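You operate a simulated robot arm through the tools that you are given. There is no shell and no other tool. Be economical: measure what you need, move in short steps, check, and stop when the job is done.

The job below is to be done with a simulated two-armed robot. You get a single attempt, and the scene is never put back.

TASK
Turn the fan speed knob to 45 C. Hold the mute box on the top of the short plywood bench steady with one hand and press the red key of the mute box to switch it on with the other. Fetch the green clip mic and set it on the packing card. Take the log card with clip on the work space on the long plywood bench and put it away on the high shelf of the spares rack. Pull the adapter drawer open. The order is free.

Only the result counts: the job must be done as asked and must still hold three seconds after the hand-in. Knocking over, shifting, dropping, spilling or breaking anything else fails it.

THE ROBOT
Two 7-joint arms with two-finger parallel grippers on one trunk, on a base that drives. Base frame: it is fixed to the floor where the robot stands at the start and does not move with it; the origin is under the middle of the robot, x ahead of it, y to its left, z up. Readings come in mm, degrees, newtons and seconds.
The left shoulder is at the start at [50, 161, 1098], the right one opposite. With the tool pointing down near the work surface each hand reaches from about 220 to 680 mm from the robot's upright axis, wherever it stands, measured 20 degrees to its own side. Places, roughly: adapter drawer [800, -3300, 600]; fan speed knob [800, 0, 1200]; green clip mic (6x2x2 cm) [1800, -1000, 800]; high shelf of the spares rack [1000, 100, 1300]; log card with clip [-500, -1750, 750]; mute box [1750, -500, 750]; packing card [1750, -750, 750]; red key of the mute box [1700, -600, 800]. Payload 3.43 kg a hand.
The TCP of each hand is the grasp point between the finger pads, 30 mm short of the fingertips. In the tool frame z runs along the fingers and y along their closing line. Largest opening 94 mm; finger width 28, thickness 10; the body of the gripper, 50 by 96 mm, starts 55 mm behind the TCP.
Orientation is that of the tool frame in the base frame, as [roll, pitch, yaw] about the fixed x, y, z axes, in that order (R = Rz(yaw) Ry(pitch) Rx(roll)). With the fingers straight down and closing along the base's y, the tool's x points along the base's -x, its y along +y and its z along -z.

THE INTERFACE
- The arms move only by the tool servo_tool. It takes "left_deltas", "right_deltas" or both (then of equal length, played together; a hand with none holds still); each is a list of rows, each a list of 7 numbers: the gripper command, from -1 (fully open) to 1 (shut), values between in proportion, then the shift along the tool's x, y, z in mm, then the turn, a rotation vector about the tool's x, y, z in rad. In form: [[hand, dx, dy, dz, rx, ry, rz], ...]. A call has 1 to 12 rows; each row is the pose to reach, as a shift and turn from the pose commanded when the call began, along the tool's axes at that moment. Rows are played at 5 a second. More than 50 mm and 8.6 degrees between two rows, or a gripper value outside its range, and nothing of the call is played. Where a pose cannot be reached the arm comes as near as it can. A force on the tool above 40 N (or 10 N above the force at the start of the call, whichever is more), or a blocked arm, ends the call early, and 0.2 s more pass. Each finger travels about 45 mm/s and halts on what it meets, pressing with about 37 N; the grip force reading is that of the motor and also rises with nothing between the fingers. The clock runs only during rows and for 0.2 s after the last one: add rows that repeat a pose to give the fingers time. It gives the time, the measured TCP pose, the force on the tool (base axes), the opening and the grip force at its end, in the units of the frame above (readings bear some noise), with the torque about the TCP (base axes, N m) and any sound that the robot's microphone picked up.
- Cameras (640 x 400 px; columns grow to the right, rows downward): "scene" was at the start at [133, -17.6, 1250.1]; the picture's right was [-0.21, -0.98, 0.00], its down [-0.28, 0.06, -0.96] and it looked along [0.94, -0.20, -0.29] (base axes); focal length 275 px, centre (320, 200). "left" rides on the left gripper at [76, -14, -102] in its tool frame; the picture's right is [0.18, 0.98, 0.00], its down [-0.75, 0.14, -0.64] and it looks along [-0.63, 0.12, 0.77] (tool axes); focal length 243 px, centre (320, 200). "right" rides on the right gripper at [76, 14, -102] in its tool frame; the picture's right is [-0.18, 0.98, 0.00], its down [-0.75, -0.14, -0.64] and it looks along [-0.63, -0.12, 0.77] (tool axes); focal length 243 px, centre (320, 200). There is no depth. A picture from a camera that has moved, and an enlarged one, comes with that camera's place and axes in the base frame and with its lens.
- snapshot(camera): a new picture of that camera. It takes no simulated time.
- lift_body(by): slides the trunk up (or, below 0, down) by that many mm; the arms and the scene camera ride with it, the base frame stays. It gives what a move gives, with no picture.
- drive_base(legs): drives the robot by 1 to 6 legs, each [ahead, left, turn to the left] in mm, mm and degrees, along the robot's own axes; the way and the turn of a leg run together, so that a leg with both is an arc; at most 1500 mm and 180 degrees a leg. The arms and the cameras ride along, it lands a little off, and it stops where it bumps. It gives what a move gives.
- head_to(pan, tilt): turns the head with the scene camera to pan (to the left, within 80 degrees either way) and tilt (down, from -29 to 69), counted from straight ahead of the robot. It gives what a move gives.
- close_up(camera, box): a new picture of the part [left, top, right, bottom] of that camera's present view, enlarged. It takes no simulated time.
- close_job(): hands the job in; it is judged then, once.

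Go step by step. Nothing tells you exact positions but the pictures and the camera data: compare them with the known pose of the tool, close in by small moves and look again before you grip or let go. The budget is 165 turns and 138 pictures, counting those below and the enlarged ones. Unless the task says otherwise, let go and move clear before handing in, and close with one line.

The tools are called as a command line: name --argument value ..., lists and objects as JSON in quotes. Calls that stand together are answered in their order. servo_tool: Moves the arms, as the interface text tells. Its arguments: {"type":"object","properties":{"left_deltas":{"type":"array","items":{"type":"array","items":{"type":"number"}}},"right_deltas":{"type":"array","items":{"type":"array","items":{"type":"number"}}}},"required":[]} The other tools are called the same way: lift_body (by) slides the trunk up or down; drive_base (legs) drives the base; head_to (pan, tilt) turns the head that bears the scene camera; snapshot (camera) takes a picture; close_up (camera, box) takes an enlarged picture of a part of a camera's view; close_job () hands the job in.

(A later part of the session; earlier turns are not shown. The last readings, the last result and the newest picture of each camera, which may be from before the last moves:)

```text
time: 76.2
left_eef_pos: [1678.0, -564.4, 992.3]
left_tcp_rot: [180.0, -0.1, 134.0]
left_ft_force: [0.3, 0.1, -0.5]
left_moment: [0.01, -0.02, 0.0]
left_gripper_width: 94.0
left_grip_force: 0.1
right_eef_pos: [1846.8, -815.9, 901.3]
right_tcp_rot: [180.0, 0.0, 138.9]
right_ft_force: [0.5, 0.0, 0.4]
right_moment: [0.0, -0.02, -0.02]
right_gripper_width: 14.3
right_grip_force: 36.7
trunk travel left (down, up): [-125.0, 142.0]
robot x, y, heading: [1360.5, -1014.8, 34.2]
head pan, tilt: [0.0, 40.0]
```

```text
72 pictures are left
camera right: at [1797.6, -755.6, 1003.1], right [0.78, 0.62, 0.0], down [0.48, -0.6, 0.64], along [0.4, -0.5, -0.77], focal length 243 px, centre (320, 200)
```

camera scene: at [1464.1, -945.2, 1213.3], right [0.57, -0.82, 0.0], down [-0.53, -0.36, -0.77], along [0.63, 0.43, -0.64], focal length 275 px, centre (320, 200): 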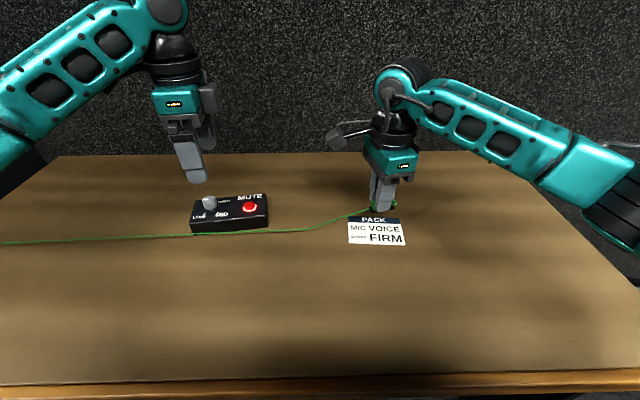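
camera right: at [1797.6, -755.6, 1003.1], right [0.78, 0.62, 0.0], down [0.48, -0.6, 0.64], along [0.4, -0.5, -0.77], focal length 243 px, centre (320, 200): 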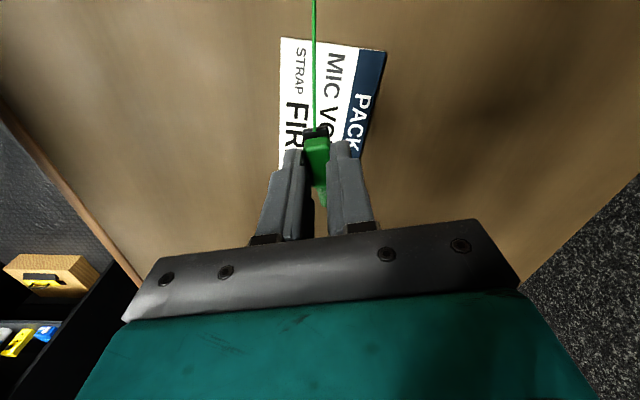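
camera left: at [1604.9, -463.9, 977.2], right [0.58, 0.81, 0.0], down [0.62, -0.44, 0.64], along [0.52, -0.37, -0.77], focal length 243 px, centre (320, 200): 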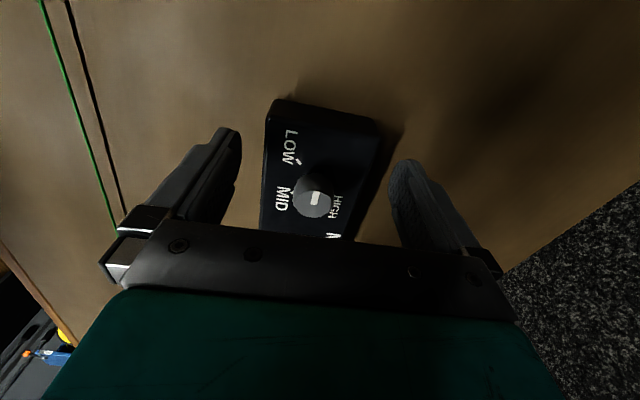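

Position over the card centre is good. I lower, release and lift.

servo_tool --right_deltas '[[1, 0, 0, 30, 0, 0, 0], [1, 0, 0, 50, 0, 0, 0], [1, 0, 0, 59.5, 0, 0, 0], [1, 0, 0, 59.5, 0, 0, 0]]'

close_up --camera "scene" --box '[300, 170, 460, 270]'

```text
time: 77.2
left_eef_pos: [1676.5, -564.9, 994.2]
left_tcp_rot: [179.9, -0.1, 134.0]
left_ft_force: [-0.5, 0.1, 0.1]
left_moment: [0.02, -0.02, -0.02]
left_gripper_width: 93.8
left_grip_force: 0.0
right_eef_pos: [1848.0, -816.2, 842.7]
right_tcp_rot: [179.7, 0.1, 138.9]
right_ft_force: [0.6, -0.8, 14.4]
right_moment: [-0.1, -0.1, -0.01]
right_gripper_width: 14.5
right_grip_force: 36.9
trunk travel left (down, up): [-125.0, 142.0]
robot x, y, heading: [1356.8, -1019.9, 34.2]
head pan, tilt: [0.0, 40.0]
```

```text
4.00 times, centred on (380, 220) of scene
camera zoom: at [1463.2, -945.6, 1213.7], right [0.57, -0.82, 0.0], down [-0.53, -0.36, -0.77], along [0.63, 0.43, -0.64], focal length 1102 px, centre (80, 120)
```

zoom: 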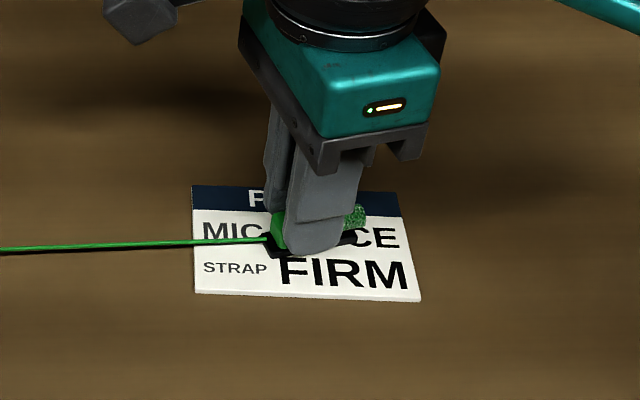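

servo_tool --right_deltas '[[0.3, 0, 0, -1, 0, 0, 0], [0, 0, 0, -1, 0, 0, 0], [0, 0, 0, -1, 0, 0, 0], [0, 0, 0, -30, 0, 0, 0], [0, 0, 0, -75, 0, 0, 0], [0, 0, 0, -120, 0, 0, 0], [0, 0, 0, -160, 0, 0, 0]]'

snapshot --camera "scene"

close_up --camera "scene" --box '[300, 170, 460, 270]'

```text
time: 78.8
left_eef_pos: [1677.8, -564.0, 992.7]
left_tcp_rot: [180.0, 0.0, 134.0]
left_ft_force: [0.1, -0.3, -0.2]
left_moment: [-0.01, 0.01, -0.01]
left_gripper_width: 94.1
left_grip_force: 0.1
right_eef_pos: [1846.5, -816.9, 1000.3]
right_tcp_rot: [179.9, -0.1, 138.9]
right_ft_force: [-0.5, -0.1, -0.4]
right_moment: [-0.01, 0.02, -0.01]
right_gripper_width: 46.7
right_grip_force: 0.1
trunk travel left (down, up): [-125.0, 142.0]
robot x, y, heading: [1356.4, -1013.3, 34.6]
head pan, tilt: [0.0, 40.0]
```

```text
70 pictures are left
camera scene: at [1463.9, -945.1, 1213.3], right [0.57, -0.82, 0.0], down [-0.53, -0.36, -0.77], along [0.63, 0.43, -0.64], focal length 275 px, centre (320, 200)
```

scene: 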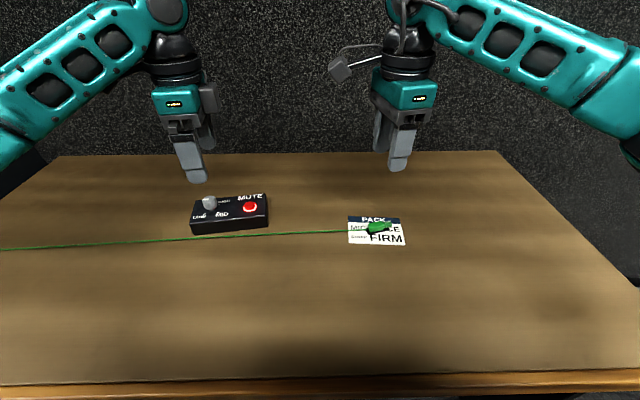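

```text
4.00 times, centred on (380, 220) of scene
camera zoom: at [1463.9, -945.1, 1213.3], right [0.57, -0.82, 0.0], down [-0.53, -0.36, -0.77], along [0.63, 0.43, -0.64], focal length 1102 px, centre (80, 120)
```

zoom: 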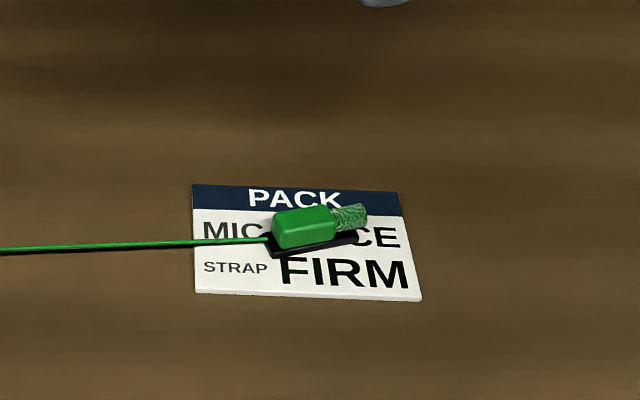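

Mic sits flat on the card. I back away from the bench and look toward the adapter drawer.

drive_base --legs '[[-750, 0, 0], [0, 0, -90]]'

head_to --pan -20 --tilt 20

snapshot --camera "scene"

```text
time: 86.7
left_eef_pos: [1190.8, -1767.8, 992.5]
left_tcp_rot: [-180.0, 0.1, 43.4]
left_ft_force: [0.1, -0.4, 0.4]
left_moment: [-0.03, -0.02, 0.04]
left_gripper_width: 94.2
left_grip_force: 0.1
right_eef_pos: [934.7, -1935.2, 1000.3]
right_tcp_rot: [179.8, -0.2, 48.6]
right_ft_force: [0.5, -0.5, 0.5]
right_moment: [0.03, 0.01, -0.01]
right_gripper_width: 47.0
right_grip_force: 0.1
trunk travel left (down, up): [-125.0, 142.0]
robot x, y, heading: [740.6, -1445.8, -56.0]
head pan, tilt: [0.0, 40.0]
```

```text
time: 87.5
left_eef_pos: [1189.6, -1767.6, 992.3]
left_tcp_rot: [180.0, 0.0, 43.5]
left_ft_force: [-0.3, 0.4, 0.3]
left_moment: [0.06, -0.03, 0.01]
left_gripper_width: 93.9
left_grip_force: 0.1
right_eef_pos: [935.7, -1934.4, 1000.3]
right_tcp_rot: [180.0, 0.0, 48.5]
right_ft_force: [-0.7, 0.1, 0.3]
right_moment: [0.03, 0.0, -0.01]
right_gripper_width: 47.1
right_grip_force: 0.1
trunk travel left (down, up): [-125.0, 142.0]
robot x, y, heading: [737.2, -1446.7, -56.0]
head pan, tilt: [-20.0, 20.0]
```

```text
68 pictures are left
camera scene: at [786.3, -1567.2, 1244.7], right [-0.97, -0.24, 0.0], down [-0.08, 0.33, -0.94], along [0.23, -0.91, -0.34], focal length 275 px, centre (320, 200)
```

scene: 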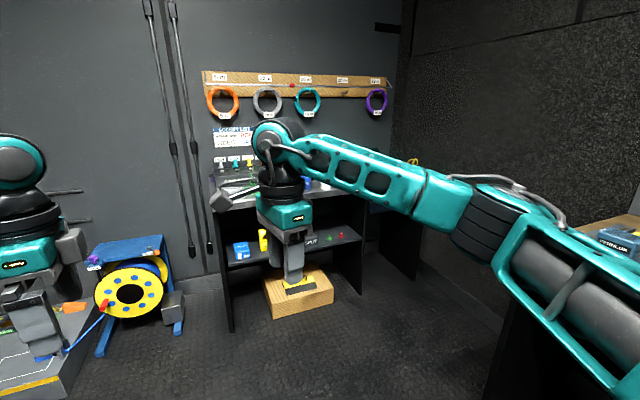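

servo_tool --right_deltas '[[0, -5, -20, -5, 0, 0, -0.13], [0, -10, -40, -10, 0, 0, -0.26], [0, -15, -60, -15, 0, 0, -0.39], [0, -20, -80, -20, 0, 0, -0.52], [0, -25, -100, -25, 0, 0, -0.65], [0, -30, -120, -30, 0, 0, -0.78], [0, -35, -140, -35, 0, 0, -0.91], [0, -40, -150, -40, 0, 0, -1.04], [0, -45, -160, -45, 0, 0, -1.17], [0, -50, -170, -50, 0, 0, -1.3]]'

snapshot --camera "scene"

```text
time: 89.7
left_eef_pos: [1190.1, -1767.0, 992.1]
left_tcp_rot: [-180.0, 0.0, 43.4]
left_ft_force: [-0.8, 0.4, 0.3]
left_moment: [0.0, 0.02, 0.0]
left_gripper_width: 93.8
left_grip_force: 0.1
right_eef_pos: [775.6, -1859.2, 1050.9]
right_tcp_rot: [179.9, 0.0, 123.2]
right_ft_force: [1.0, 0.1, -0.1]
right_moment: [0.03, -0.01, 0.01]
right_gripper_width: 47.1
right_grip_force: 0.0
trunk travel left (down, up): [-125.0, 142.0]
robot x, y, heading: [739.2, -1445.5, -56.0]
head pan, tilt: [-20.0, 20.0]
```

```text
67 pictures are left
camera scene: at [786.1, -1567.2, 1244.7], right [-0.97, -0.24, 0.0], down [-0.08, 0.33, -0.94], along [0.23, -0.91, -0.34], focal length 275 px, centre (320, 200)
```

scene: 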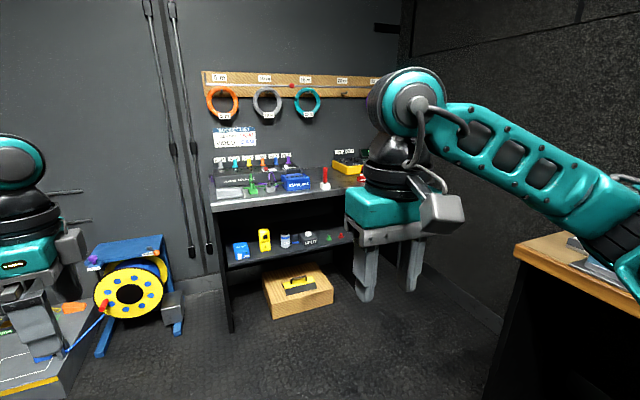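

The end-wall workbench is ahead-right; the right arm hides the drawer's place. I drive closer.

drive_base --legs '[[650, 0, 0], [0, -500, 0]]'

head_to --pan 0 --tilt 35

snapshot --camera "scene"

```text
time: 95.9
left_eef_pos: [1142.7, -2583.6, 993.7]
left_tcp_rot: [-179.9, 0.0, 43.7]
left_ft_force: [-0.5, 0.8, -0.1]
left_moment: [0.03, -0.02, 0.01]
left_gripper_width: 94.1
left_grip_force: 0.0
right_eef_pos: [727.8, -2677.1, 1050.5]
right_tcp_rot: [179.8, 0.1, 123.1]
right_ft_force: [0.4, 0.1, 0.6]
right_moment: [-0.03, -0.01, -0.03]
right_gripper_width: 47.1
right_grip_force: 0.1
trunk travel left (down, up): [-125.0, 142.0]
robot x, y, heading: [694.2, -2260.0, -55.9]
head pan, tilt: [-20.0, 20.0]
```

```text
time: 96.7
left_eef_pos: [1143.0, -2582.9, 991.9]
left_tcp_rot: [179.9, 0.0, 43.6]
left_ft_force: [-0.2, -0.3, -0.4]
left_moment: [0.0, -0.01, 0.0]
left_gripper_width: 94.1
left_grip_force: 0.1
right_eef_pos: [728.1, -2676.4, 1050.2]
right_tcp_rot: [179.9, 0.0, 123.1]
right_ft_force: [0.2, 0.0, 0.0]
right_moment: [-0.02, -0.06, -0.01]
right_gripper_width: 47.0
right_grip_force: 0.1
trunk travel left (down, up): [-125.0, 142.0]
robot x, y, heading: [690.9, -2264.3, -55.8]
head pan, tilt: [0.0, 35.0]
```

```text
66 pictures are left
camera scene: at [765.2, -2367.0, 1220.9], right [-0.83, -0.56, 0.0], down [-0.32, 0.47, -0.82], along [0.46, -0.68, -0.57], focal length 275 px, centre (320, 200)
```

scene: 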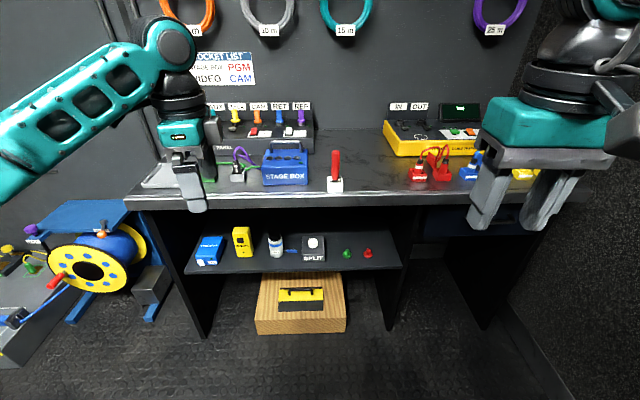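

close_up --camera "scene" --box '[390, 170, 590, 295]'

snapshot --camera "right"

```text
3.20 times, centred on (490, 232) of scene
camera zoom: at [765.2, -2367.0, 1220.9], right [-0.83, -0.56, 0.0], down [-0.32, 0.47, -0.82], along [0.46, -0.68, -0.57], focal length 881 px, centre (-224, 96)
```

zoom: 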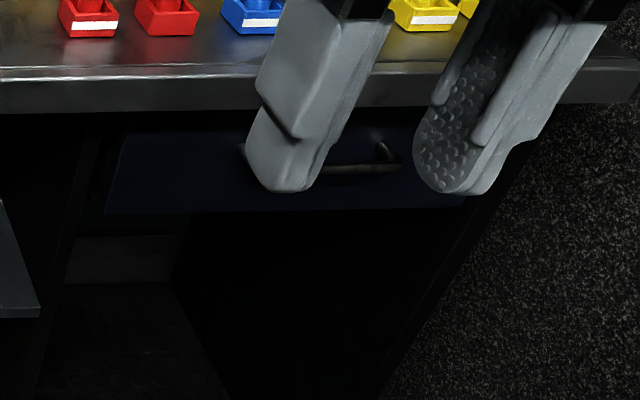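

```text
64 pictures are left
camera right: at [696.4, -2604.4, 1152.3], right [0.92, 0.38, 0.0], down [0.29, -0.71, 0.64], along [0.25, -0.59, -0.77], focal length 243 px, centre (320, 200)
```

right: 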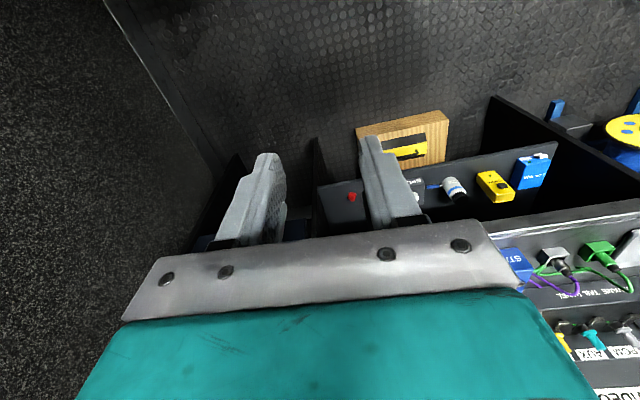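

The drawer with a bar handle is under the bench's right end, near ahead 770, right 510. I lower the trunk for parallax and a suitable arm height.

lift_body --by -120

head_to --pan -25 --tilt 30

snapshot --camera "scene"

```text
time: 98.2
left_eef_pos: [1142.8, -2584.2, 872.3]
left_tcp_rot: [-180.0, 0.0, 43.6]
left_ft_force: [-0.6, -0.4, 0.1]
left_moment: [0.01, -0.01, 0.04]
left_gripper_width: 94.1
left_grip_force: 0.1
right_eef_pos: [725.8, -2677.8, 931.1]
right_tcp_rot: [179.9, 0.0, 123.1]
right_ft_force: [-0.2, 0.2, -0.4]
right_moment: [-0.01, -0.05, -0.02]
right_gripper_width: 47.1
right_grip_force: 0.1
trunk travel left (down, up): [-5.0, 262.0]
robot x, y, heading: [689.4, -2263.2, -56.1]
head pan, tilt: [0.0, 35.0]
```

```text
time: 99.1
left_eef_pos: [1143.2, -2583.8, 871.7]
left_tcp_rot: [180.0, 0.0, 43.6]
left_ft_force: [0.7, 0.3, 0.0]
left_moment: [0.02, 0.03, 0.0]
left_gripper_width: 94.2
left_grip_force: 0.1
right_eef_pos: [728.7, -2675.9, 930.4]
right_tcp_rot: [179.8, 0.0, 123.0]
right_ft_force: [-0.1, 0.1, -0.3]
right_moment: [-0.01, -0.01, 0.02]
right_gripper_width: 47.2
right_grip_force: 0.0
trunk travel left (down, up): [-5.0, 262.0]
robot x, y, heading: [688.2, -2260.5, -55.6]
head pan, tilt: [-25.0, 30.0]
```

```text
63 pictures are left
camera scene: at [730.3, -2383.3, 1108.7], right [-0.99, -0.16, 0.0], down [-0.08, 0.49, -0.87], along [0.14, -0.85, -0.5], focal length 275 px, centre (320, 200)
```

scene: 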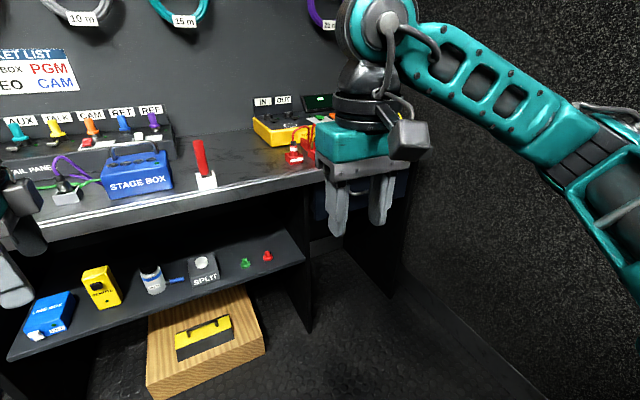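

I retract and raise the left hand, then drive 250 mm ahead keeping clear of the bench corner behind-right.

servo_tool --left_deltas '[[-1, 0, -40, -20, 0, 0, 0], [-1, 0, -80, -40, 0, 0, 0], [-1, 0, -120, -60, 0, 0, 0], [-1, 0, -160, -80, 0, 0, 0], [-1, 0, -190, -100, 0, 0, 0]]'

drive_base --legs '[[250, 0, 0]]'

head_to --pan -60 --tilt 45

snapshot --camera "scene"

```text
time: 100.3
left_eef_pos: [1011.8, -2445.6, 972.2]
left_tcp_rot: [-179.9, 0.0, 43.7]
left_ft_force: [-0.2, -0.5, -0.5]
left_moment: [0.02, -0.02, 0.01]
left_gripper_width: 94.1
left_grip_force: 0.0
right_eef_pos: [728.6, -2676.7, 930.8]
right_tcp_rot: [179.8, 0.1, 123.0]
right_ft_force: [0.8, 0.4, -0.1]
right_moment: [0.01, 0.04, 0.02]
right_gripper_width: 46.9
right_grip_force: 0.1
trunk travel left (down, up): [-5.0, 262.0]
robot x, y, heading: [689.9, -2261.5, -55.7]
head pan, tilt: [-25.0, 30.0]
```

```text
time: 102.1
left_eef_pos: [1150.9, -2654.2, 973.9]
left_tcp_rot: [179.9, 0.0, 43.6]
left_ft_force: [0.2, 0.1, -0.6]
left_moment: [0.0, -0.02, -0.02]
left_gripper_width: 94.1
left_grip_force: 0.1
right_eef_pos: [867.2, -2883.6, 930.9]
right_tcp_rot: [180.0, 0.0, 123.1]
right_ft_force: [-0.5, 0.2, 0.7]
right_moment: [0.02, 0.01, 0.04]
right_gripper_width: 46.7
right_grip_force: 0.0
trunk travel left (down, up): [-5.0, 262.0]
robot x, y, heading: [831.9, -2470.3, -56.0]
head pan, tilt: [-25.0, 30.0]
```

```text
time: 103.1
left_eef_pos: [1151.1, -2652.7, 973.1]
left_tcp_rot: [180.0, 0.1, 43.6]
left_ft_force: [-0.4, 0.0, 0.3]
left_moment: [0.02, -0.01, 0.01]
left_gripper_width: 94.0
left_grip_force: 0.1
right_eef_pos: [867.1, -2882.9, 931.4]
right_tcp_rot: [180.0, 0.1, 122.9]
right_ft_force: [-0.4, 0.7, -0.4]
right_moment: [-0.01, 0.01, 0.0]
right_gripper_width: 46.8
right_grip_force: 0.0
trunk travel left (down, up): [-5.0, 262.0]
robot x, y, heading: [832.9, -2470.9, -55.9]
head pan, tilt: [-60.0, 45.0]
```

```text
62 pictures are left
camera scene: at [819.6, -2573.0, 1086.1], right [-0.9, 0.44, 0.0], down [0.31, 0.64, -0.71], along [-0.31, -0.64, -0.71], focal length 275 px, centre (320, 200)
```

scene: 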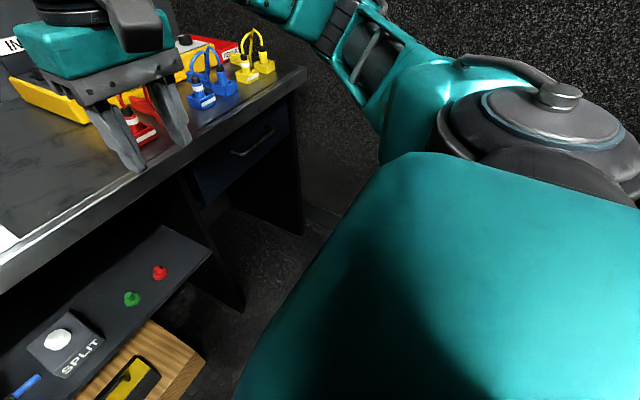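

close_up --camera "scene" --box '[170, 60, 330, 160]'

close_up --camera "scene" --box '[180, 100, 310, 220]'

```text
4.00 times, centred on (250, 110) of scene
camera zoom: at [819.6, -2573.0, 1086.1], right [-0.9, 0.44, 0.0], down [0.31, 0.64, -0.71], along [-0.31, -0.64, -0.71], focal length 1102 px, centre (600, 560)
```

zoom: 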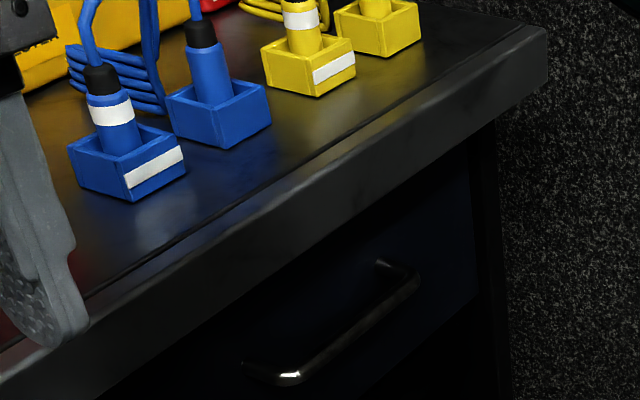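

```text
3.33 times, centred on (245, 160) of scene
camera zoom: at [819.6, -2573.0, 1086.1], right [-0.9, 0.44, 0.0], down [0.31, 0.64, -0.71], along [-0.31, -0.64, -0.71], focal length 918 px, centre (570, 333)
```

zoom: 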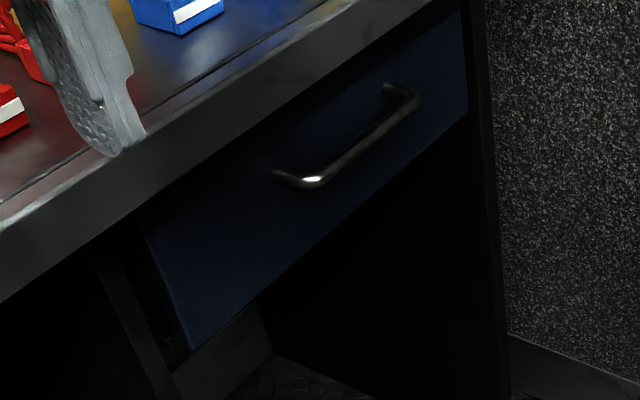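

Triangulated handle: centre ≈ [703, −3184, 695], bar horizontal, below the bench edge. I first roll the right hand so it closes front-to-back.

servo_tool --right_deltas '[[0, 0, 0, 0, 0, 0, 0.143], [0, 0, 0, 0, 0, 0, 0.286], [0, 0, 0, 0, 0, 0, 0.429], [0, 0, 0, 0, 0, 0, 0.571], [0, 0, 0, 0, 0, 0, 0.714], [0, 0, 0, 0, 0, 0, 0.857], [0, 0, 0, 0, 0, 0, 1.0], [0, 0, 0, 0, 0, 0, 1.143], [0, 0, 0, 0, 0, 0, 1.286], [0, 0, 0, 0, 0, 0, 1.429], [0, 0, 0, 0, 0, 0, 1.571]]'

servo_tool --right_deltas '[[0, -20, 0, 0, -0.141, 0, 0], [0, -50, 0, 0, -0.283, 0, 0], [0, -80, 0, 0, -0.424, 0, 0], [0, -110, 0, 10, -0.565, 0, 0], [0, -140, 0, 25, -0.706, 0, 0], [0, -170, 0, 40, -0.848, 0, 0], [0, -200, 0, 55, -0.99, 0, 0], [0, -220, 0, 70, -1.13, 0, 0]]'

snapshot --camera "scene"

```text
time: 105.5
left_eef_pos: [1150.0, -2652.4, 972.5]
left_tcp_rot: [179.9, -0.1, 43.6]
left_ft_force: [0.1, -0.5, 0.7]
left_moment: [0.0, 0.0, 0.0]
left_gripper_width: 93.9
left_grip_force: 0.0
right_eef_pos: [866.9, -2883.1, 931.2]
right_tcp_rot: [179.9, -0.1, 32.8]
right_ft_force: [-0.8, -0.2, -1.3]
right_moment: [0.0, 0.01, -0.04]
right_gripper_width: 47.2
right_grip_force: 0.0
trunk travel left (down, up): [-5.0, 262.0]
robot x, y, heading: [834.0, -2469.1, -55.8]
head pan, tilt: [-60.0, 45.0]
```

```text
time: 107.3
left_eef_pos: [1150.2, -2653.2, 972.9]
left_tcp_rot: [179.9, 0.0, 43.6]
left_ft_force: [0.4, 0.0, 0.3]
left_moment: [0.0, 0.03, 0.01]
left_gripper_width: 93.9
left_grip_force: 0.0
right_eef_pos: [681.6, -3002.3, 860.4]
right_tcp_rot: [115.1, -0.1, 33.0]
right_ft_force: [0.6, 0.7, -0.4]
right_moment: [-0.01, 0.01, 0.05]
right_gripper_width: 47.1
right_grip_force: 0.0
trunk travel left (down, up): [-5.0, 262.0]
robot x, y, heading: [832.4, -2467.1, -55.6]
head pan, tilt: [-60.0, 45.0]
```

```text
59 pictures are left
camera scene: at [819.4, -2573.0, 1086.1], right [-0.9, 0.44, 0.0], down [0.31, 0.64, -0.71], along [-0.31, -0.64, -0.71], focal length 275 px, centre (320, 200)
```

scene: 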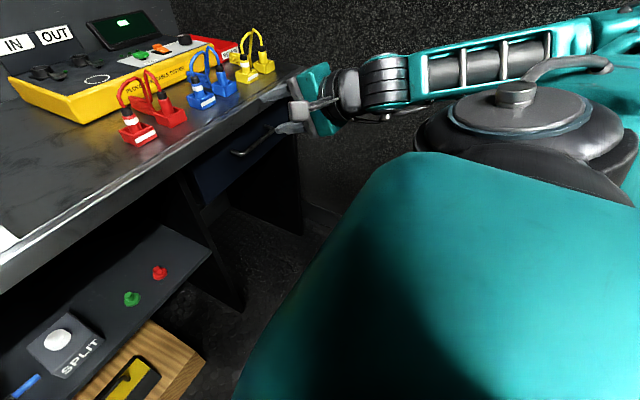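

Pose works well. I move down then forward to a pre-grasp 95 mm short of the bar.

servo_tool --right_deltas '[[0, -20, -38, 18, 0, 0, 0], [0, -40, -76, 35, 0, 0, 0], [0, -60, -113, 53, 0, 0, 0], [0, -81, -97, 88, 0, 0, 0], [0, -81, -80, 124, 0, 0, 0]]'

snapshot --camera "right"

close_up --camera "scene" --box '[180, 80, 340, 180]'

```text
time: 108.5
left_eef_pos: [1150.3, -2652.5, 971.9]
left_tcp_rot: [180.0, -0.1, 43.6]
left_ft_force: [0.1, 0.5, -1.0]
left_moment: [-0.01, -0.01, 0.0]
left_gripper_width: 94.0
left_grip_force: 0.1
right_eef_pos: [657.0, -3111.3, 735.1]
right_tcp_rot: [115.2, 0.0, 32.9]
right_ft_force: [0.8, 0.2, -0.4]
right_moment: [0.0, -0.02, 0.0]
right_gripper_width: 47.4
right_grip_force: 0.1
trunk travel left (down, up): [-5.0, 262.0]
robot x, y, heading: [830.0, -2470.2, -55.8]
head pan, tilt: [-60.0, 45.0]
```

```text
58 pictures are left
camera right: at [671.3, -2997.7, 791.1], right [0.07, -0.45, 0.89], down [-0.98, 0.13, 0.14], along [-0.18, -0.88, -0.43], focal length 243 px, centre (320, 200)
```

right: 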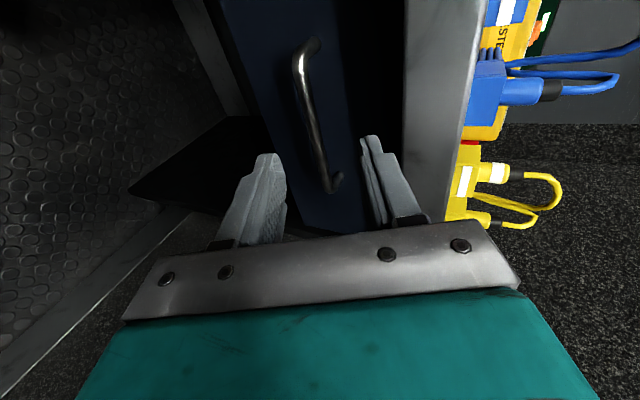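

```text
4.00 times, centred on (260, 130) of scene
camera zoom: at [819.6, -2573.0, 1086.0], right [-0.9, 0.44, 0.0], down [0.31, 0.64, -0.71], along [-0.31, -0.64, -0.71], focal length 1102 px, centre (560, 480)
```

zoom: 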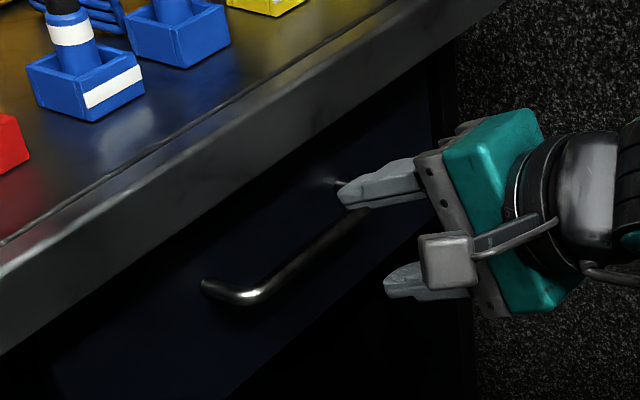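

The bar is right on the tool axis. I advance 60 mm and look.

servo_tool --right_deltas '[[0, 0, 0, 30, 0, 0, 0], [0, 0, 0, 60, 0, 0, 0]]'

snapshot --camera "right"

close_up --camera "scene" --box '[180, 80, 340, 180]'

```text
time: 109.1
left_eef_pos: [1150.2, -2651.5, 972.1]
left_tcp_rot: [180.0, 0.0, 43.6]
left_ft_force: [-0.6, 0.1, -0.6]
left_moment: [-0.01, -0.05, 0.0]
left_gripper_width: 93.9
left_grip_force: 0.0
right_eef_pos: [650.7, -3132.8, 732.7]
right_tcp_rot: [115.4, -0.1, 33.1]
right_ft_force: [0.2, -0.3, 1.0]
right_moment: [0.01, 0.0, 0.0]
right_gripper_width: 47.0
right_grip_force: 0.1
right hand out of reach, approached as far as the arm can: row 1, 2
trunk travel left (down, up): [-5.0, 262.0]
robot x, y, heading: [831.7, -2466.4, -56.0]
head pan, tilt: [-60.0, 45.0]
```

```text
56 pictures are left
camera right: at [665.2, -3016.7, 788.7], right [0.07, -0.45, 0.89], down [-0.98, 0.13, 0.15], along [-0.18, -0.88, -0.44], focal length 243 px, centre (320, 200)
```

right: 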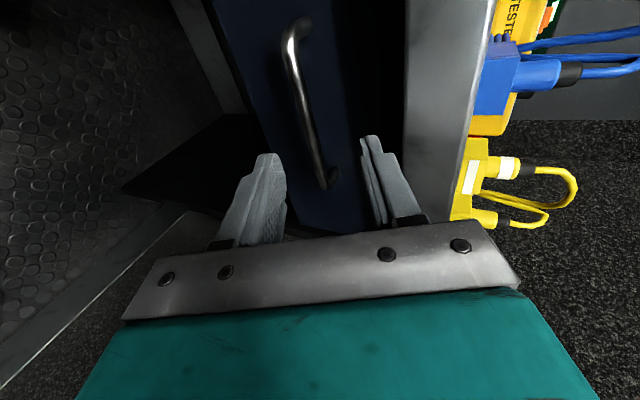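

```text
4.00 times, centred on (260, 130) of scene
camera zoom: at [818.7, -2572.7, 1086.1], right [-0.9, 0.44, 0.0], down [0.31, 0.64, -0.71], along [-0.31, -0.64, -0.71], focal length 1102 px, centre (560, 480)
```

zoom: 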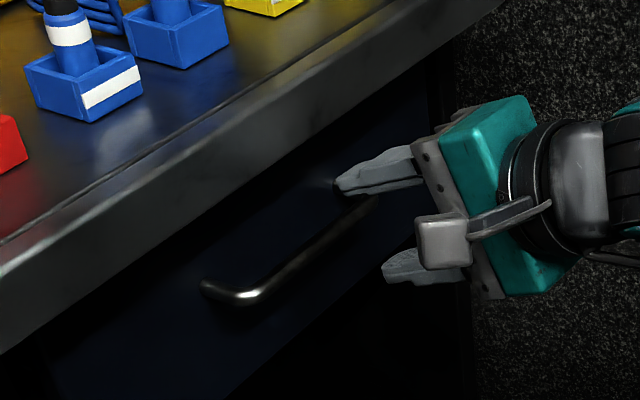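

I back the hand off, drive the base 100 mm ahead, then look again.

servo_tool --right_deltas '[[0, 0, 0, -40, 0, 0, 0], [0, 0, 0, -70, 0, 0, 0]]'

drive_base --legs '[[90, 0, 0]]'

snapshot --camera "right"

```text
time: 109.7
left_eef_pos: [1150.5, -2652.2, 972.8]
left_tcp_rot: [180.0, 0.0, 43.6]
left_ft_force: [0.2, 0.4, -0.2]
left_moment: [0.01, -0.01, -0.01]
left_gripper_width: 93.9
left_grip_force: 0.0
right_eef_pos: [652.5, -3103.0, 738.8]
right_tcp_rot: [115.2, -0.2, 33.1]
right_ft_force: [-0.3, -0.6, 0.7]
right_moment: [0.02, 0.0, -0.01]
right_gripper_width: 47.3
right_grip_force: 0.0
right hand out of reach, approached as far as the arm can: row 1
trunk travel left (down, up): [-5.0, 262.0]
robot x, y, heading: [833.4, -2468.0, -55.9]
head pan, tilt: [-60.0, 45.0]
```

```text
time: 110.8
left_eef_pos: [1194.6, -2719.0, 972.8]
left_tcp_rot: [-179.9, 0.1, 43.4]
left_ft_force: [0.5, 0.4, -0.7]
left_moment: [-0.04, -0.01, 0.01]
left_gripper_width: 94.0
left_grip_force: 0.0
right_eef_pos: [693.6, -3164.3, 735.5]
right_tcp_rot: [115.5, -0.4, 32.9]
right_ft_force: [-3.0, 9.1, 1.5]
right_moment: [-0.27, -0.13, 0.21]
right_gripper_width: 45.4
right_grip_force: 0.1
trunk travel left (down, up): [-5.0, 262.0]
robot x, y, heading: [881.9, -2534.9, -55.9]
head pan, tilt: [-60.0, 45.0]
stopped in leg 1: the force on the tool passed its limit (the readings are from after the stop); the commanded pose is now the measured one
```

```text
54 pictures are left
camera right: at [708.6, -3050.8, 792.7], right [0.07, -0.46, 0.89], down [-0.98, 0.13, 0.14], along [-0.18, -0.88, -0.44], focal length 243 px, centre (320, 200)
```

right: 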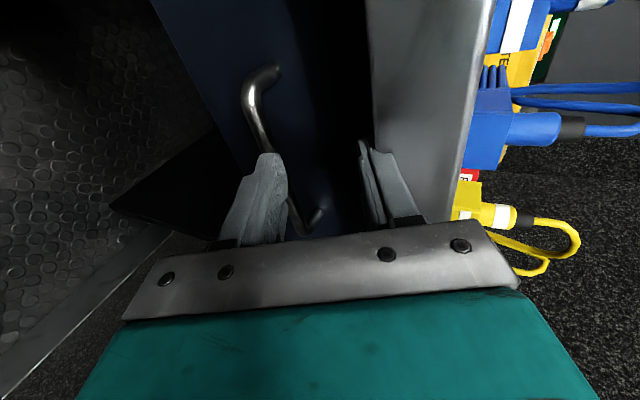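

The lower finger grazed the bar (still closed, nothing moved). I back off 30, drop 27 mm to centre, and look.

servo_tool --right_deltas '[[0, 0, 0, -15, 0, 0, 0], [0, 0, 0, -30, 0, 0, 0], [0, -2, -14, -30, 0, 0, 0], [0, -3, -27, -30, 0, 0, 0]]'

snapshot --camera "right"

snapshot --camera "scene"

```text
time: 111.8
left_eef_pos: [1195.2, -2719.3, 971.6]
left_tcp_rot: [-180.0, -0.1, 43.5]
left_ft_force: [-0.1, 0.5, -0.5]
left_moment: [0.0, -0.01, 0.01]
left_gripper_width: 93.7
left_grip_force: 0.1
right_eef_pos: [671.7, -3136.4, 724.4]
right_tcp_rot: [115.4, -0.4, 33.1]
right_ft_force: [0.0, -0.7, 0.2]
right_moment: [0.03, 0.03, 0.04]
right_gripper_width: 46.9
right_grip_force: 0.1
trunk travel left (down, up): [-5.0, 262.0]
robot x, y, heading: [875.7, -2535.3, -56.3]
head pan, tilt: [-60.0, 45.0]
```

```text
53 pictures are left
camera right: at [686.1, -3020.6, 782.1], right [0.07, -0.46, 0.89], down [-0.98, 0.13, 0.14], along [-0.18, -0.88, -0.44], focal length 243 px, centre (320, 200)
```

right: 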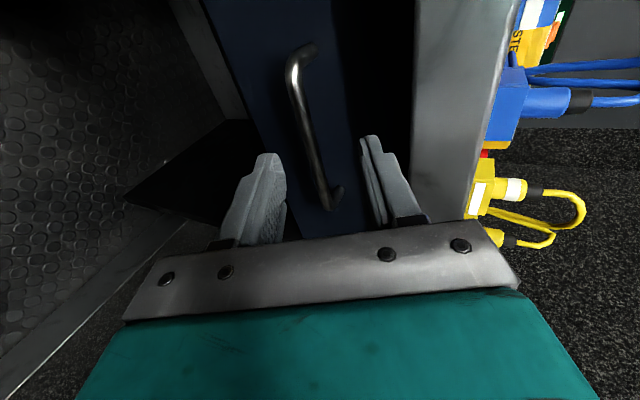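

```text
52 pictures are left
camera scene: at [864.4, -2639.8, 1086.1], right [-0.9, 0.44, 0.0], down [0.31, 0.64, -0.71], along [-0.31, -0.64, -0.71], focal length 275 px, centre (320, 200)
```

scene: 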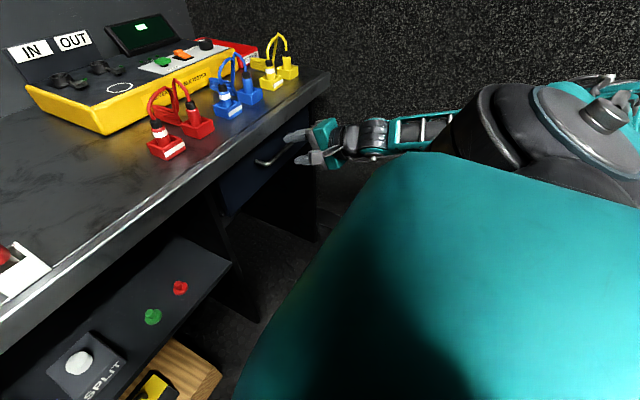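

servo_tool --right_deltas '[[0, 0, -5, 20, 0, 0, 0], [0, 0, -5, 40, 0, 0, 0], [0, 0, -5, 48, 0, 0, 0]]'

snapshot --camera "right"

close_up --camera "scene" --box '[220, 90, 380, 190]'

```text
time: 112.7
left_eef_pos: [1195.0, -2720.3, 971.1]
left_tcp_rot: [-179.9, 0.0, 43.5]
left_ft_force: [-0.1, -0.4, 0.1]
left_moment: [0.0, -0.08, -0.01]
left_gripper_width: 93.9
left_grip_force: 0.0
right_eef_pos: [692.0, -3156.5, 709.7]
right_tcp_rot: [116.6, -1.6, 35.8]
right_ft_force: [0.0, 0.2, -0.3]
right_moment: [0.01, 0.01, -0.02]
right_gripper_width: 47.0
right_grip_force: 0.0
right hand out of reach, approached as far as the arm can: row 2, 3
trunk travel left (down, up): [-5.0, 262.0]
robot x, y, heading: [880.5, -2534.4, -56.1]
head pan, tilt: [-60.0, 45.0]
```

```text
51 pictures are left
camera right: at [700.5, -3043.4, 769.5], right [0.09, -0.48, 0.87], down [-0.99, 0.07, 0.14], along [-0.13, -0.88, -0.47], focal length 243 px, centre (320, 200)
```

right: 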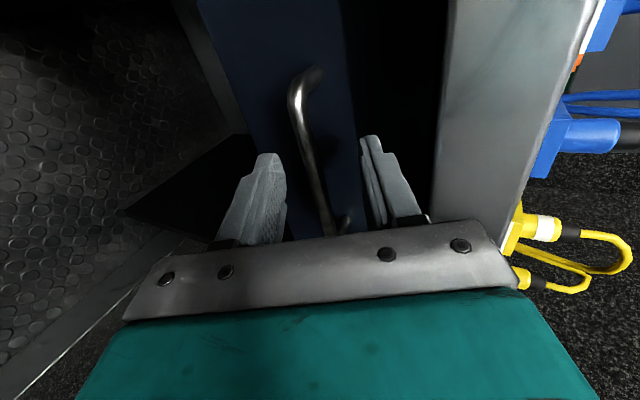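

```text
4.00 times, centred on (300, 140) of scene
camera zoom: at [864.5, -2639.8, 1086.0], right [-0.9, 0.44, 0.0], down [0.31, 0.64, -0.71], along [-0.31, -0.64, -0.71], focal length 1102 px, centre (400, 440)
```

zoom: 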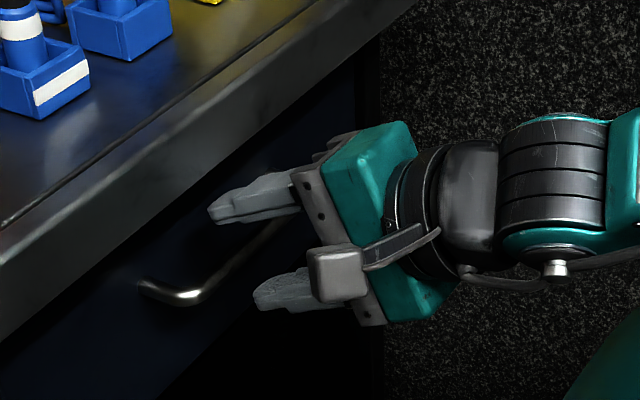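

The arm is just at its limit, ~20 mm short. I retreat the hand 60 mm and bring the base 80 mm closer.

servo_tool --right_deltas '[[0, 0, 0, -30, 0, 0, 0], [0, 0, 0, -60, 0, 0, 0]]'

head_to --pan -78 --tilt 65

snapshot --camera "scene"

```text
time: 113.2
left_eef_pos: [1194.2, -2719.8, 972.7]
left_tcp_rot: [-179.8, 0.1, 43.6]
left_ft_force: [-0.3, -0.2, -0.5]
left_moment: [0.0, 0.03, 0.01]
left_gripper_width: 93.9
left_grip_force: 0.1
right_eef_pos: [663.2, -3124.4, 725.4]
right_tcp_rot: [115.5, -0.4, 32.9]
right_ft_force: [0.0, 0.6, 0.3]
right_moment: [-0.03, -0.02, 0.01]
right_gripper_width: 47.3
right_grip_force: 0.2
trunk travel left (down, up): [-5.0, 262.0]
robot x, y, heading: [877.7, -2536.8, -55.9]
head pan, tilt: [-60.0, 45.0]
```

```text
time: 114.1
left_eef_pos: [1196.2, -2720.6, 971.7]
left_tcp_rot: [-179.8, 0.0, 43.5]
left_ft_force: [0.2, 0.2, 0.9]
left_moment: [-0.02, -0.03, -0.03]
left_gripper_width: 94.1
left_grip_force: 0.0
right_eef_pos: [663.3, -3125.1, 725.6]
right_tcp_rot: [115.5, -0.5, 32.9]
right_ft_force: [-0.5, -0.2, -0.1]
right_moment: [-0.02, 0.02, 0.01]
right_gripper_width: 46.8
right_grip_force: 0.0
trunk travel left (down, up): [-5.0, 262.0]
robot x, y, heading: [878.0, -2533.8, -56.2]
head pan, tilt: [-78.0, 65.0]
```

```text
49 pictures are left
camera scene: at [857.9, -2610.4, 1061.1], right [-0.72, 0.7, 0.0], down [0.63, 0.65, -0.42], along [-0.29, -0.3, -0.91], focal length 275 px, centre (320, 200)
```

scene: 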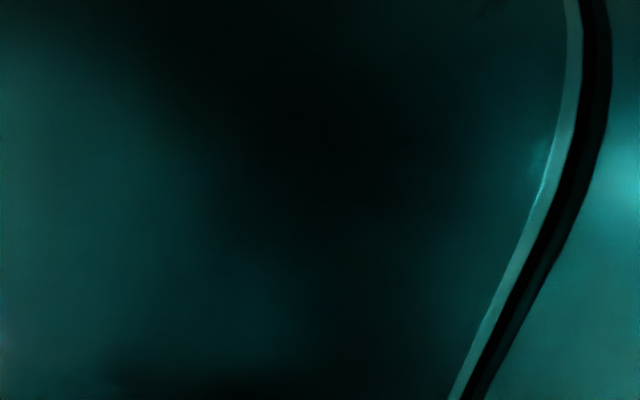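

servo_tool --right_deltas '[[0, 0, -8, -20, 0, 0, 0], [0, 0, -15, -40, 0, 0, 0]]'

drive_base --legs '[[65, 0, 0]]'

head_to --pan -60 --tilt 45

snapshot --camera "right"

```text
time: 114.7
left_eef_pos: [1194.9, -2720.1, 972.2]
left_tcp_rot: [-179.9, 0.0, 43.5]
left_ft_force: [0.6, -0.6, -1.5]
left_moment: [-0.02, -0.01, -0.01]
left_gripper_width: 94.0
left_grip_force: 0.1
right_eef_pos: [639.9, -3089.3, 730.0]
right_tcp_rot: [115.5, -0.4, 32.9]
right_ft_force: [-0.5, -0.2, 0.6]
right_moment: [0.01, 0.0, 0.04]
right_gripper_width: 47.1
right_grip_force: 0.1
trunk travel left (down, up): [-5.0, 262.0]
robot x, y, heading: [873.9, -2530.3, -56.2]
head pan, tilt: [-78.0, 65.0]
```

```text
time: 115.7
left_eef_pos: [1230.9, -2773.0, 972.2]
left_tcp_rot: [-179.9, 0.0, 43.4]
left_ft_force: [-0.3, -0.9, -0.2]
left_moment: [0.0, 0.01, -0.02]
left_gripper_width: 94.0
left_grip_force: 0.1
right_eef_pos: [675.5, -3143.4, 729.6]
right_tcp_rot: [115.5, -0.4, 32.9]
right_ft_force: [0.4, 0.1, 0.4]
right_moment: [0.01, -0.01, 0.02]
right_gripper_width: 46.6
right_grip_force: 0.1
trunk travel left (down, up): [-5.0, 262.0]
robot x, y, heading: [912.1, -2588.6, -56.3]
head pan, tilt: [-78.0, 65.0]
```

```text
time: 116.5
left_eef_pos: [1231.6, -2773.8, 971.7]
left_tcp_rot: [-179.8, 0.0, 43.4]
left_ft_force: [0.5, -0.5, 0.0]
left_moment: [0.01, -0.02, -0.02]
left_gripper_width: 93.9
left_grip_force: 0.1
right_eef_pos: [676.4, -3141.4, 728.7]
right_tcp_rot: [115.4, -0.3, 32.8]
right_ft_force: [0.2, -0.1, -0.3]
right_moment: [-0.03, 0.02, 0.02]
right_gripper_width: 46.9
right_grip_force: 0.0
trunk travel left (down, up): [-5.0, 262.0]
robot x, y, heading: [910.0, -2588.7, -56.4]
head pan, tilt: [-60.0, 45.0]
```

```text
48 pictures are left
camera right: at [690.7, -3027.3, 785.8], right [0.07, -0.46, 0.89], down [-0.98, 0.13, 0.14], along [-0.18, -0.88, -0.44], focal length 243 px, centre (320, 200)
```

right: 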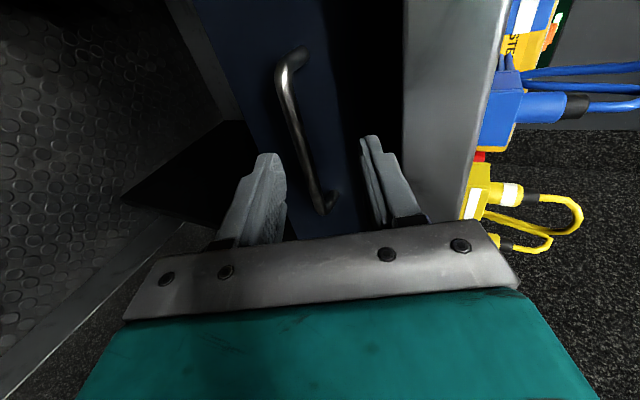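

Consistent: bar 60 mm ahead, 14 mm low. I correct and advance to straddle it.

servo_tool --right_deltas '[[-0.2, 0, -14, 5, 0, 0, 0], [-0.2, 0, -14, 25, 0, 0, 0], [-0.2, 0, -14, 44, 0, 0, 0]]'

snapshot --camera "right"

snapshot --camera "scene"

```text
time: 117.3
left_eef_pos: [1230.9, -2773.0, 972.4]
left_tcp_rot: [-179.8, 0.0, 43.3]
left_ft_force: [0.6, -0.1, -0.7]
left_moment: [0.0, 0.02, -0.01]
left_gripper_width: 93.9
left_grip_force: 0.0
right_eef_pos: [694.9, -3170.1, 698.4]
right_tcp_rot: [115.4, -0.5, 32.8]
right_ft_force: [0.2, 0.1, -0.5]
right_moment: [0.01, 0.0, 0.0]
right_gripper_width: 56.3
right_grip_force: 0.0
trunk travel left (down, up): [-5.0, 262.0]
robot x, y, heading: [912.1, -2587.2, -56.1]
head pan, tilt: [-60.0, 45.0]
```

```text
47 pictures are left
camera right: at [709.3, -3055.5, 754.7], right [0.07, -0.46, 0.89], down [-0.98, 0.13, 0.14], along [-0.18, -0.88, -0.44], focal length 243 px, centre (320, 200)
```

right: 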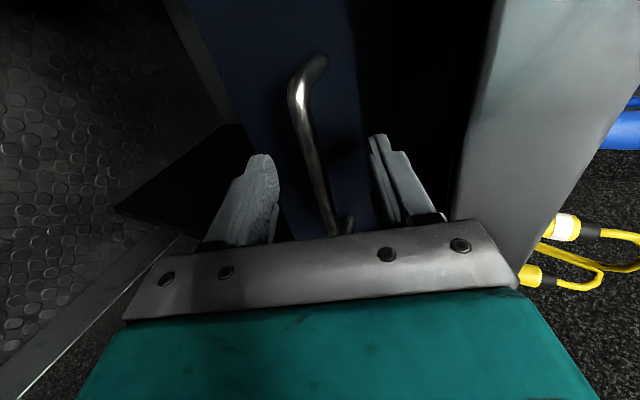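

```text
46 pictures are left
camera scene: at [900.1, -2693.0, 1086.1], right [-0.9, 0.44, 0.0], down [0.31, 0.63, -0.71], along [-0.31, -0.63, -0.71], focal length 275 px, centre (320, 200)
```

scene: 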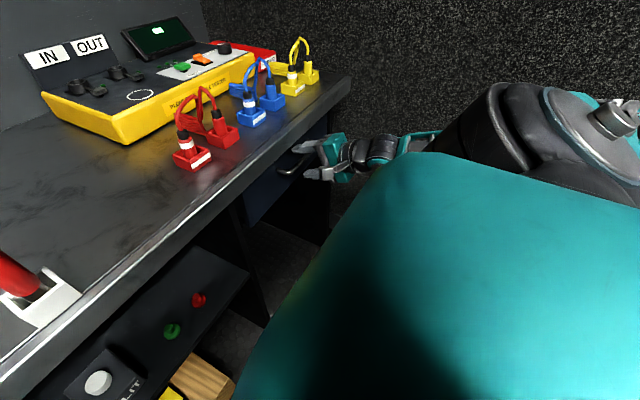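

Bar lies between the fingers. I close.

servo_tool --right_deltas '[[1, 0, 0, 0, 0, 0, 0], [1, 0, 0, 0, 0, 0, 0], [1, 0, 0, 0, 0, 0, 0], [1, 0, 0, 0, 0, 0, 0]]'

snapshot --camera "right"

```text
time: 118.3
left_eef_pos: [1229.4, -2772.5, 972.3]
left_tcp_rot: [179.9, 0.0, 43.3]
left_ft_force: [0.1, 0.3, 0.7]
left_moment: [0.02, -0.02, -0.01]
left_gripper_width: 93.7
left_grip_force: 0.0
right_eef_pos: [691.4, -3166.5, 695.1]
right_tcp_rot: [116.0, -0.5, 32.6]
right_ft_force: [-15.0, 32.9, -5.7]
right_moment: [2.01, 1.5, 0.72]
right_gripper_width: 6.3
right_grip_force: 34.3
trunk travel left (down, up): [-5.0, 262.0]
robot x, y, heading: [913.1, -2587.4, -56.5]
head pan, tilt: [-60.0, 45.0]
```

```text
45 pictures are left
camera right: at [707.0, -3052.6, 752.9], right [0.07, -0.47, 0.88], down [-0.98, 0.13, 0.15], along [-0.19, -0.88, -0.45], focal length 243 px, centre (320, 200)
```

right: 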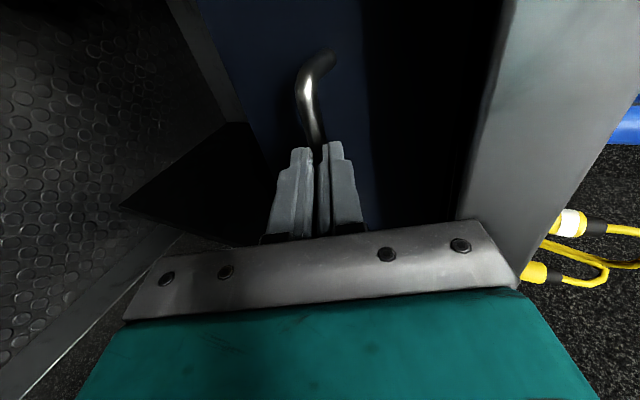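

Only the tips pinch it and it's squeezing off. I open, advance 13 mm further, and close again.

servo_tool --right_deltas '[[0.2, 0, 0, -2, 0, 0, 0], [0.2, 0, 0, -2, 0, 0, 0], [0.2, -1, 0, 8, 0, 0, 0], [0.2, -1, 0, 17, 0, 0, 0]]'

snapshot --camera "right"

```text
time: 119.3
left_eef_pos: [1230.4, -2772.7, 971.9]
left_tcp_rot: [-179.9, 0.0, 43.4]
left_ft_force: [-0.2, -0.5, -0.6]
left_moment: [0.02, -0.03, 0.02]
left_gripper_width: 94.1
left_grip_force: 0.0
right_eef_pos: [698.8, -3180.8, 692.3]
right_tcp_rot: [115.5, -0.4, 32.7]
right_ft_force: [0.2, -0.1, -0.1]
right_moment: [-0.02, -0.01, 0.01]
right_gripper_width: 37.8
right_grip_force: 0.1
right hand out of reach, approached as far as the arm can: row 4
trunk travel left (down, up): [-5.0, 262.0]
robot x, y, heading: [912.3, -2590.6, -56.1]
head pan, tilt: [-60.0, 45.0]
```

```text
44 pictures are left
camera right: at [714.5, -3066.2, 749.5], right [0.07, -0.46, 0.89], down [-0.98, 0.13, 0.14], along [-0.18, -0.88, -0.44], focal length 243 px, centre (320, 200)
```

right: 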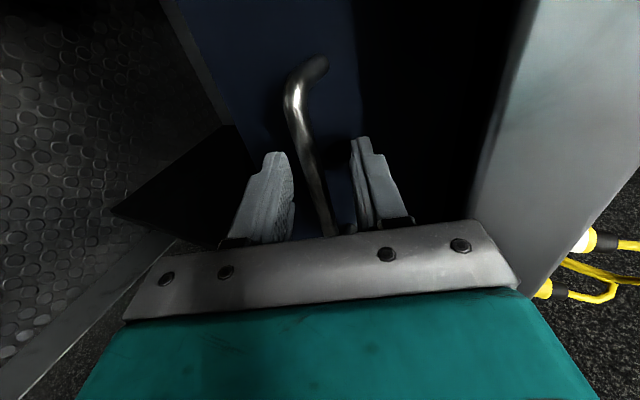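

servo_tool --right_deltas '[[1, 0, 0, 0, 0, 0, 0], [1, 0, 0, 0, 0, 0, 0], [1, 0, 0, 0, 0, 0, 0]]'

close_up --camera "right" --box '[200, 40, 440, 240]'

```text
time: 120.1
left_eef_pos: [1230.2, -2773.6, 971.2]
left_tcp_rot: [-179.9, -0.1, 43.4]
left_ft_force: [0.4, -0.1, -0.5]
left_moment: [-0.02, 0.06, -0.01]
left_gripper_width: 94.2
left_grip_force: 0.1
right_eef_pos: [697.9, -3179.1, 687.8]
right_tcp_rot: [116.0, -0.2, 32.8]
right_ft_force: [2.4, 9.2, -16.5]
right_moment: [-0.26, 1.0, 0.39]
right_gripper_width: 12.5
right_grip_force: 41.0
trunk travel left (down, up): [-5.0, 262.0]
robot x, y, heading: [910.0, -2584.6, -56.3]
head pan, tilt: [-60.0, 45.0]
```

```text
2.00 times, centred on (320, 140) of right
camera zoom: at [713.9, -3065.1, 746.3], right [0.07, -0.46, 0.88], down [-0.98, 0.13, 0.15], along [-0.18, -0.88, -0.45], focal length 485 px, centre (320, 320)
```

zoom: 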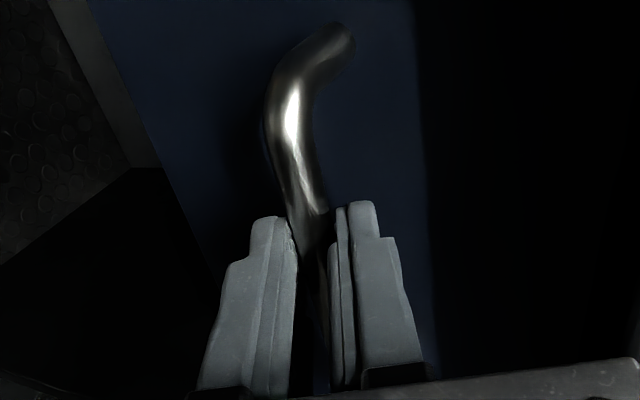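

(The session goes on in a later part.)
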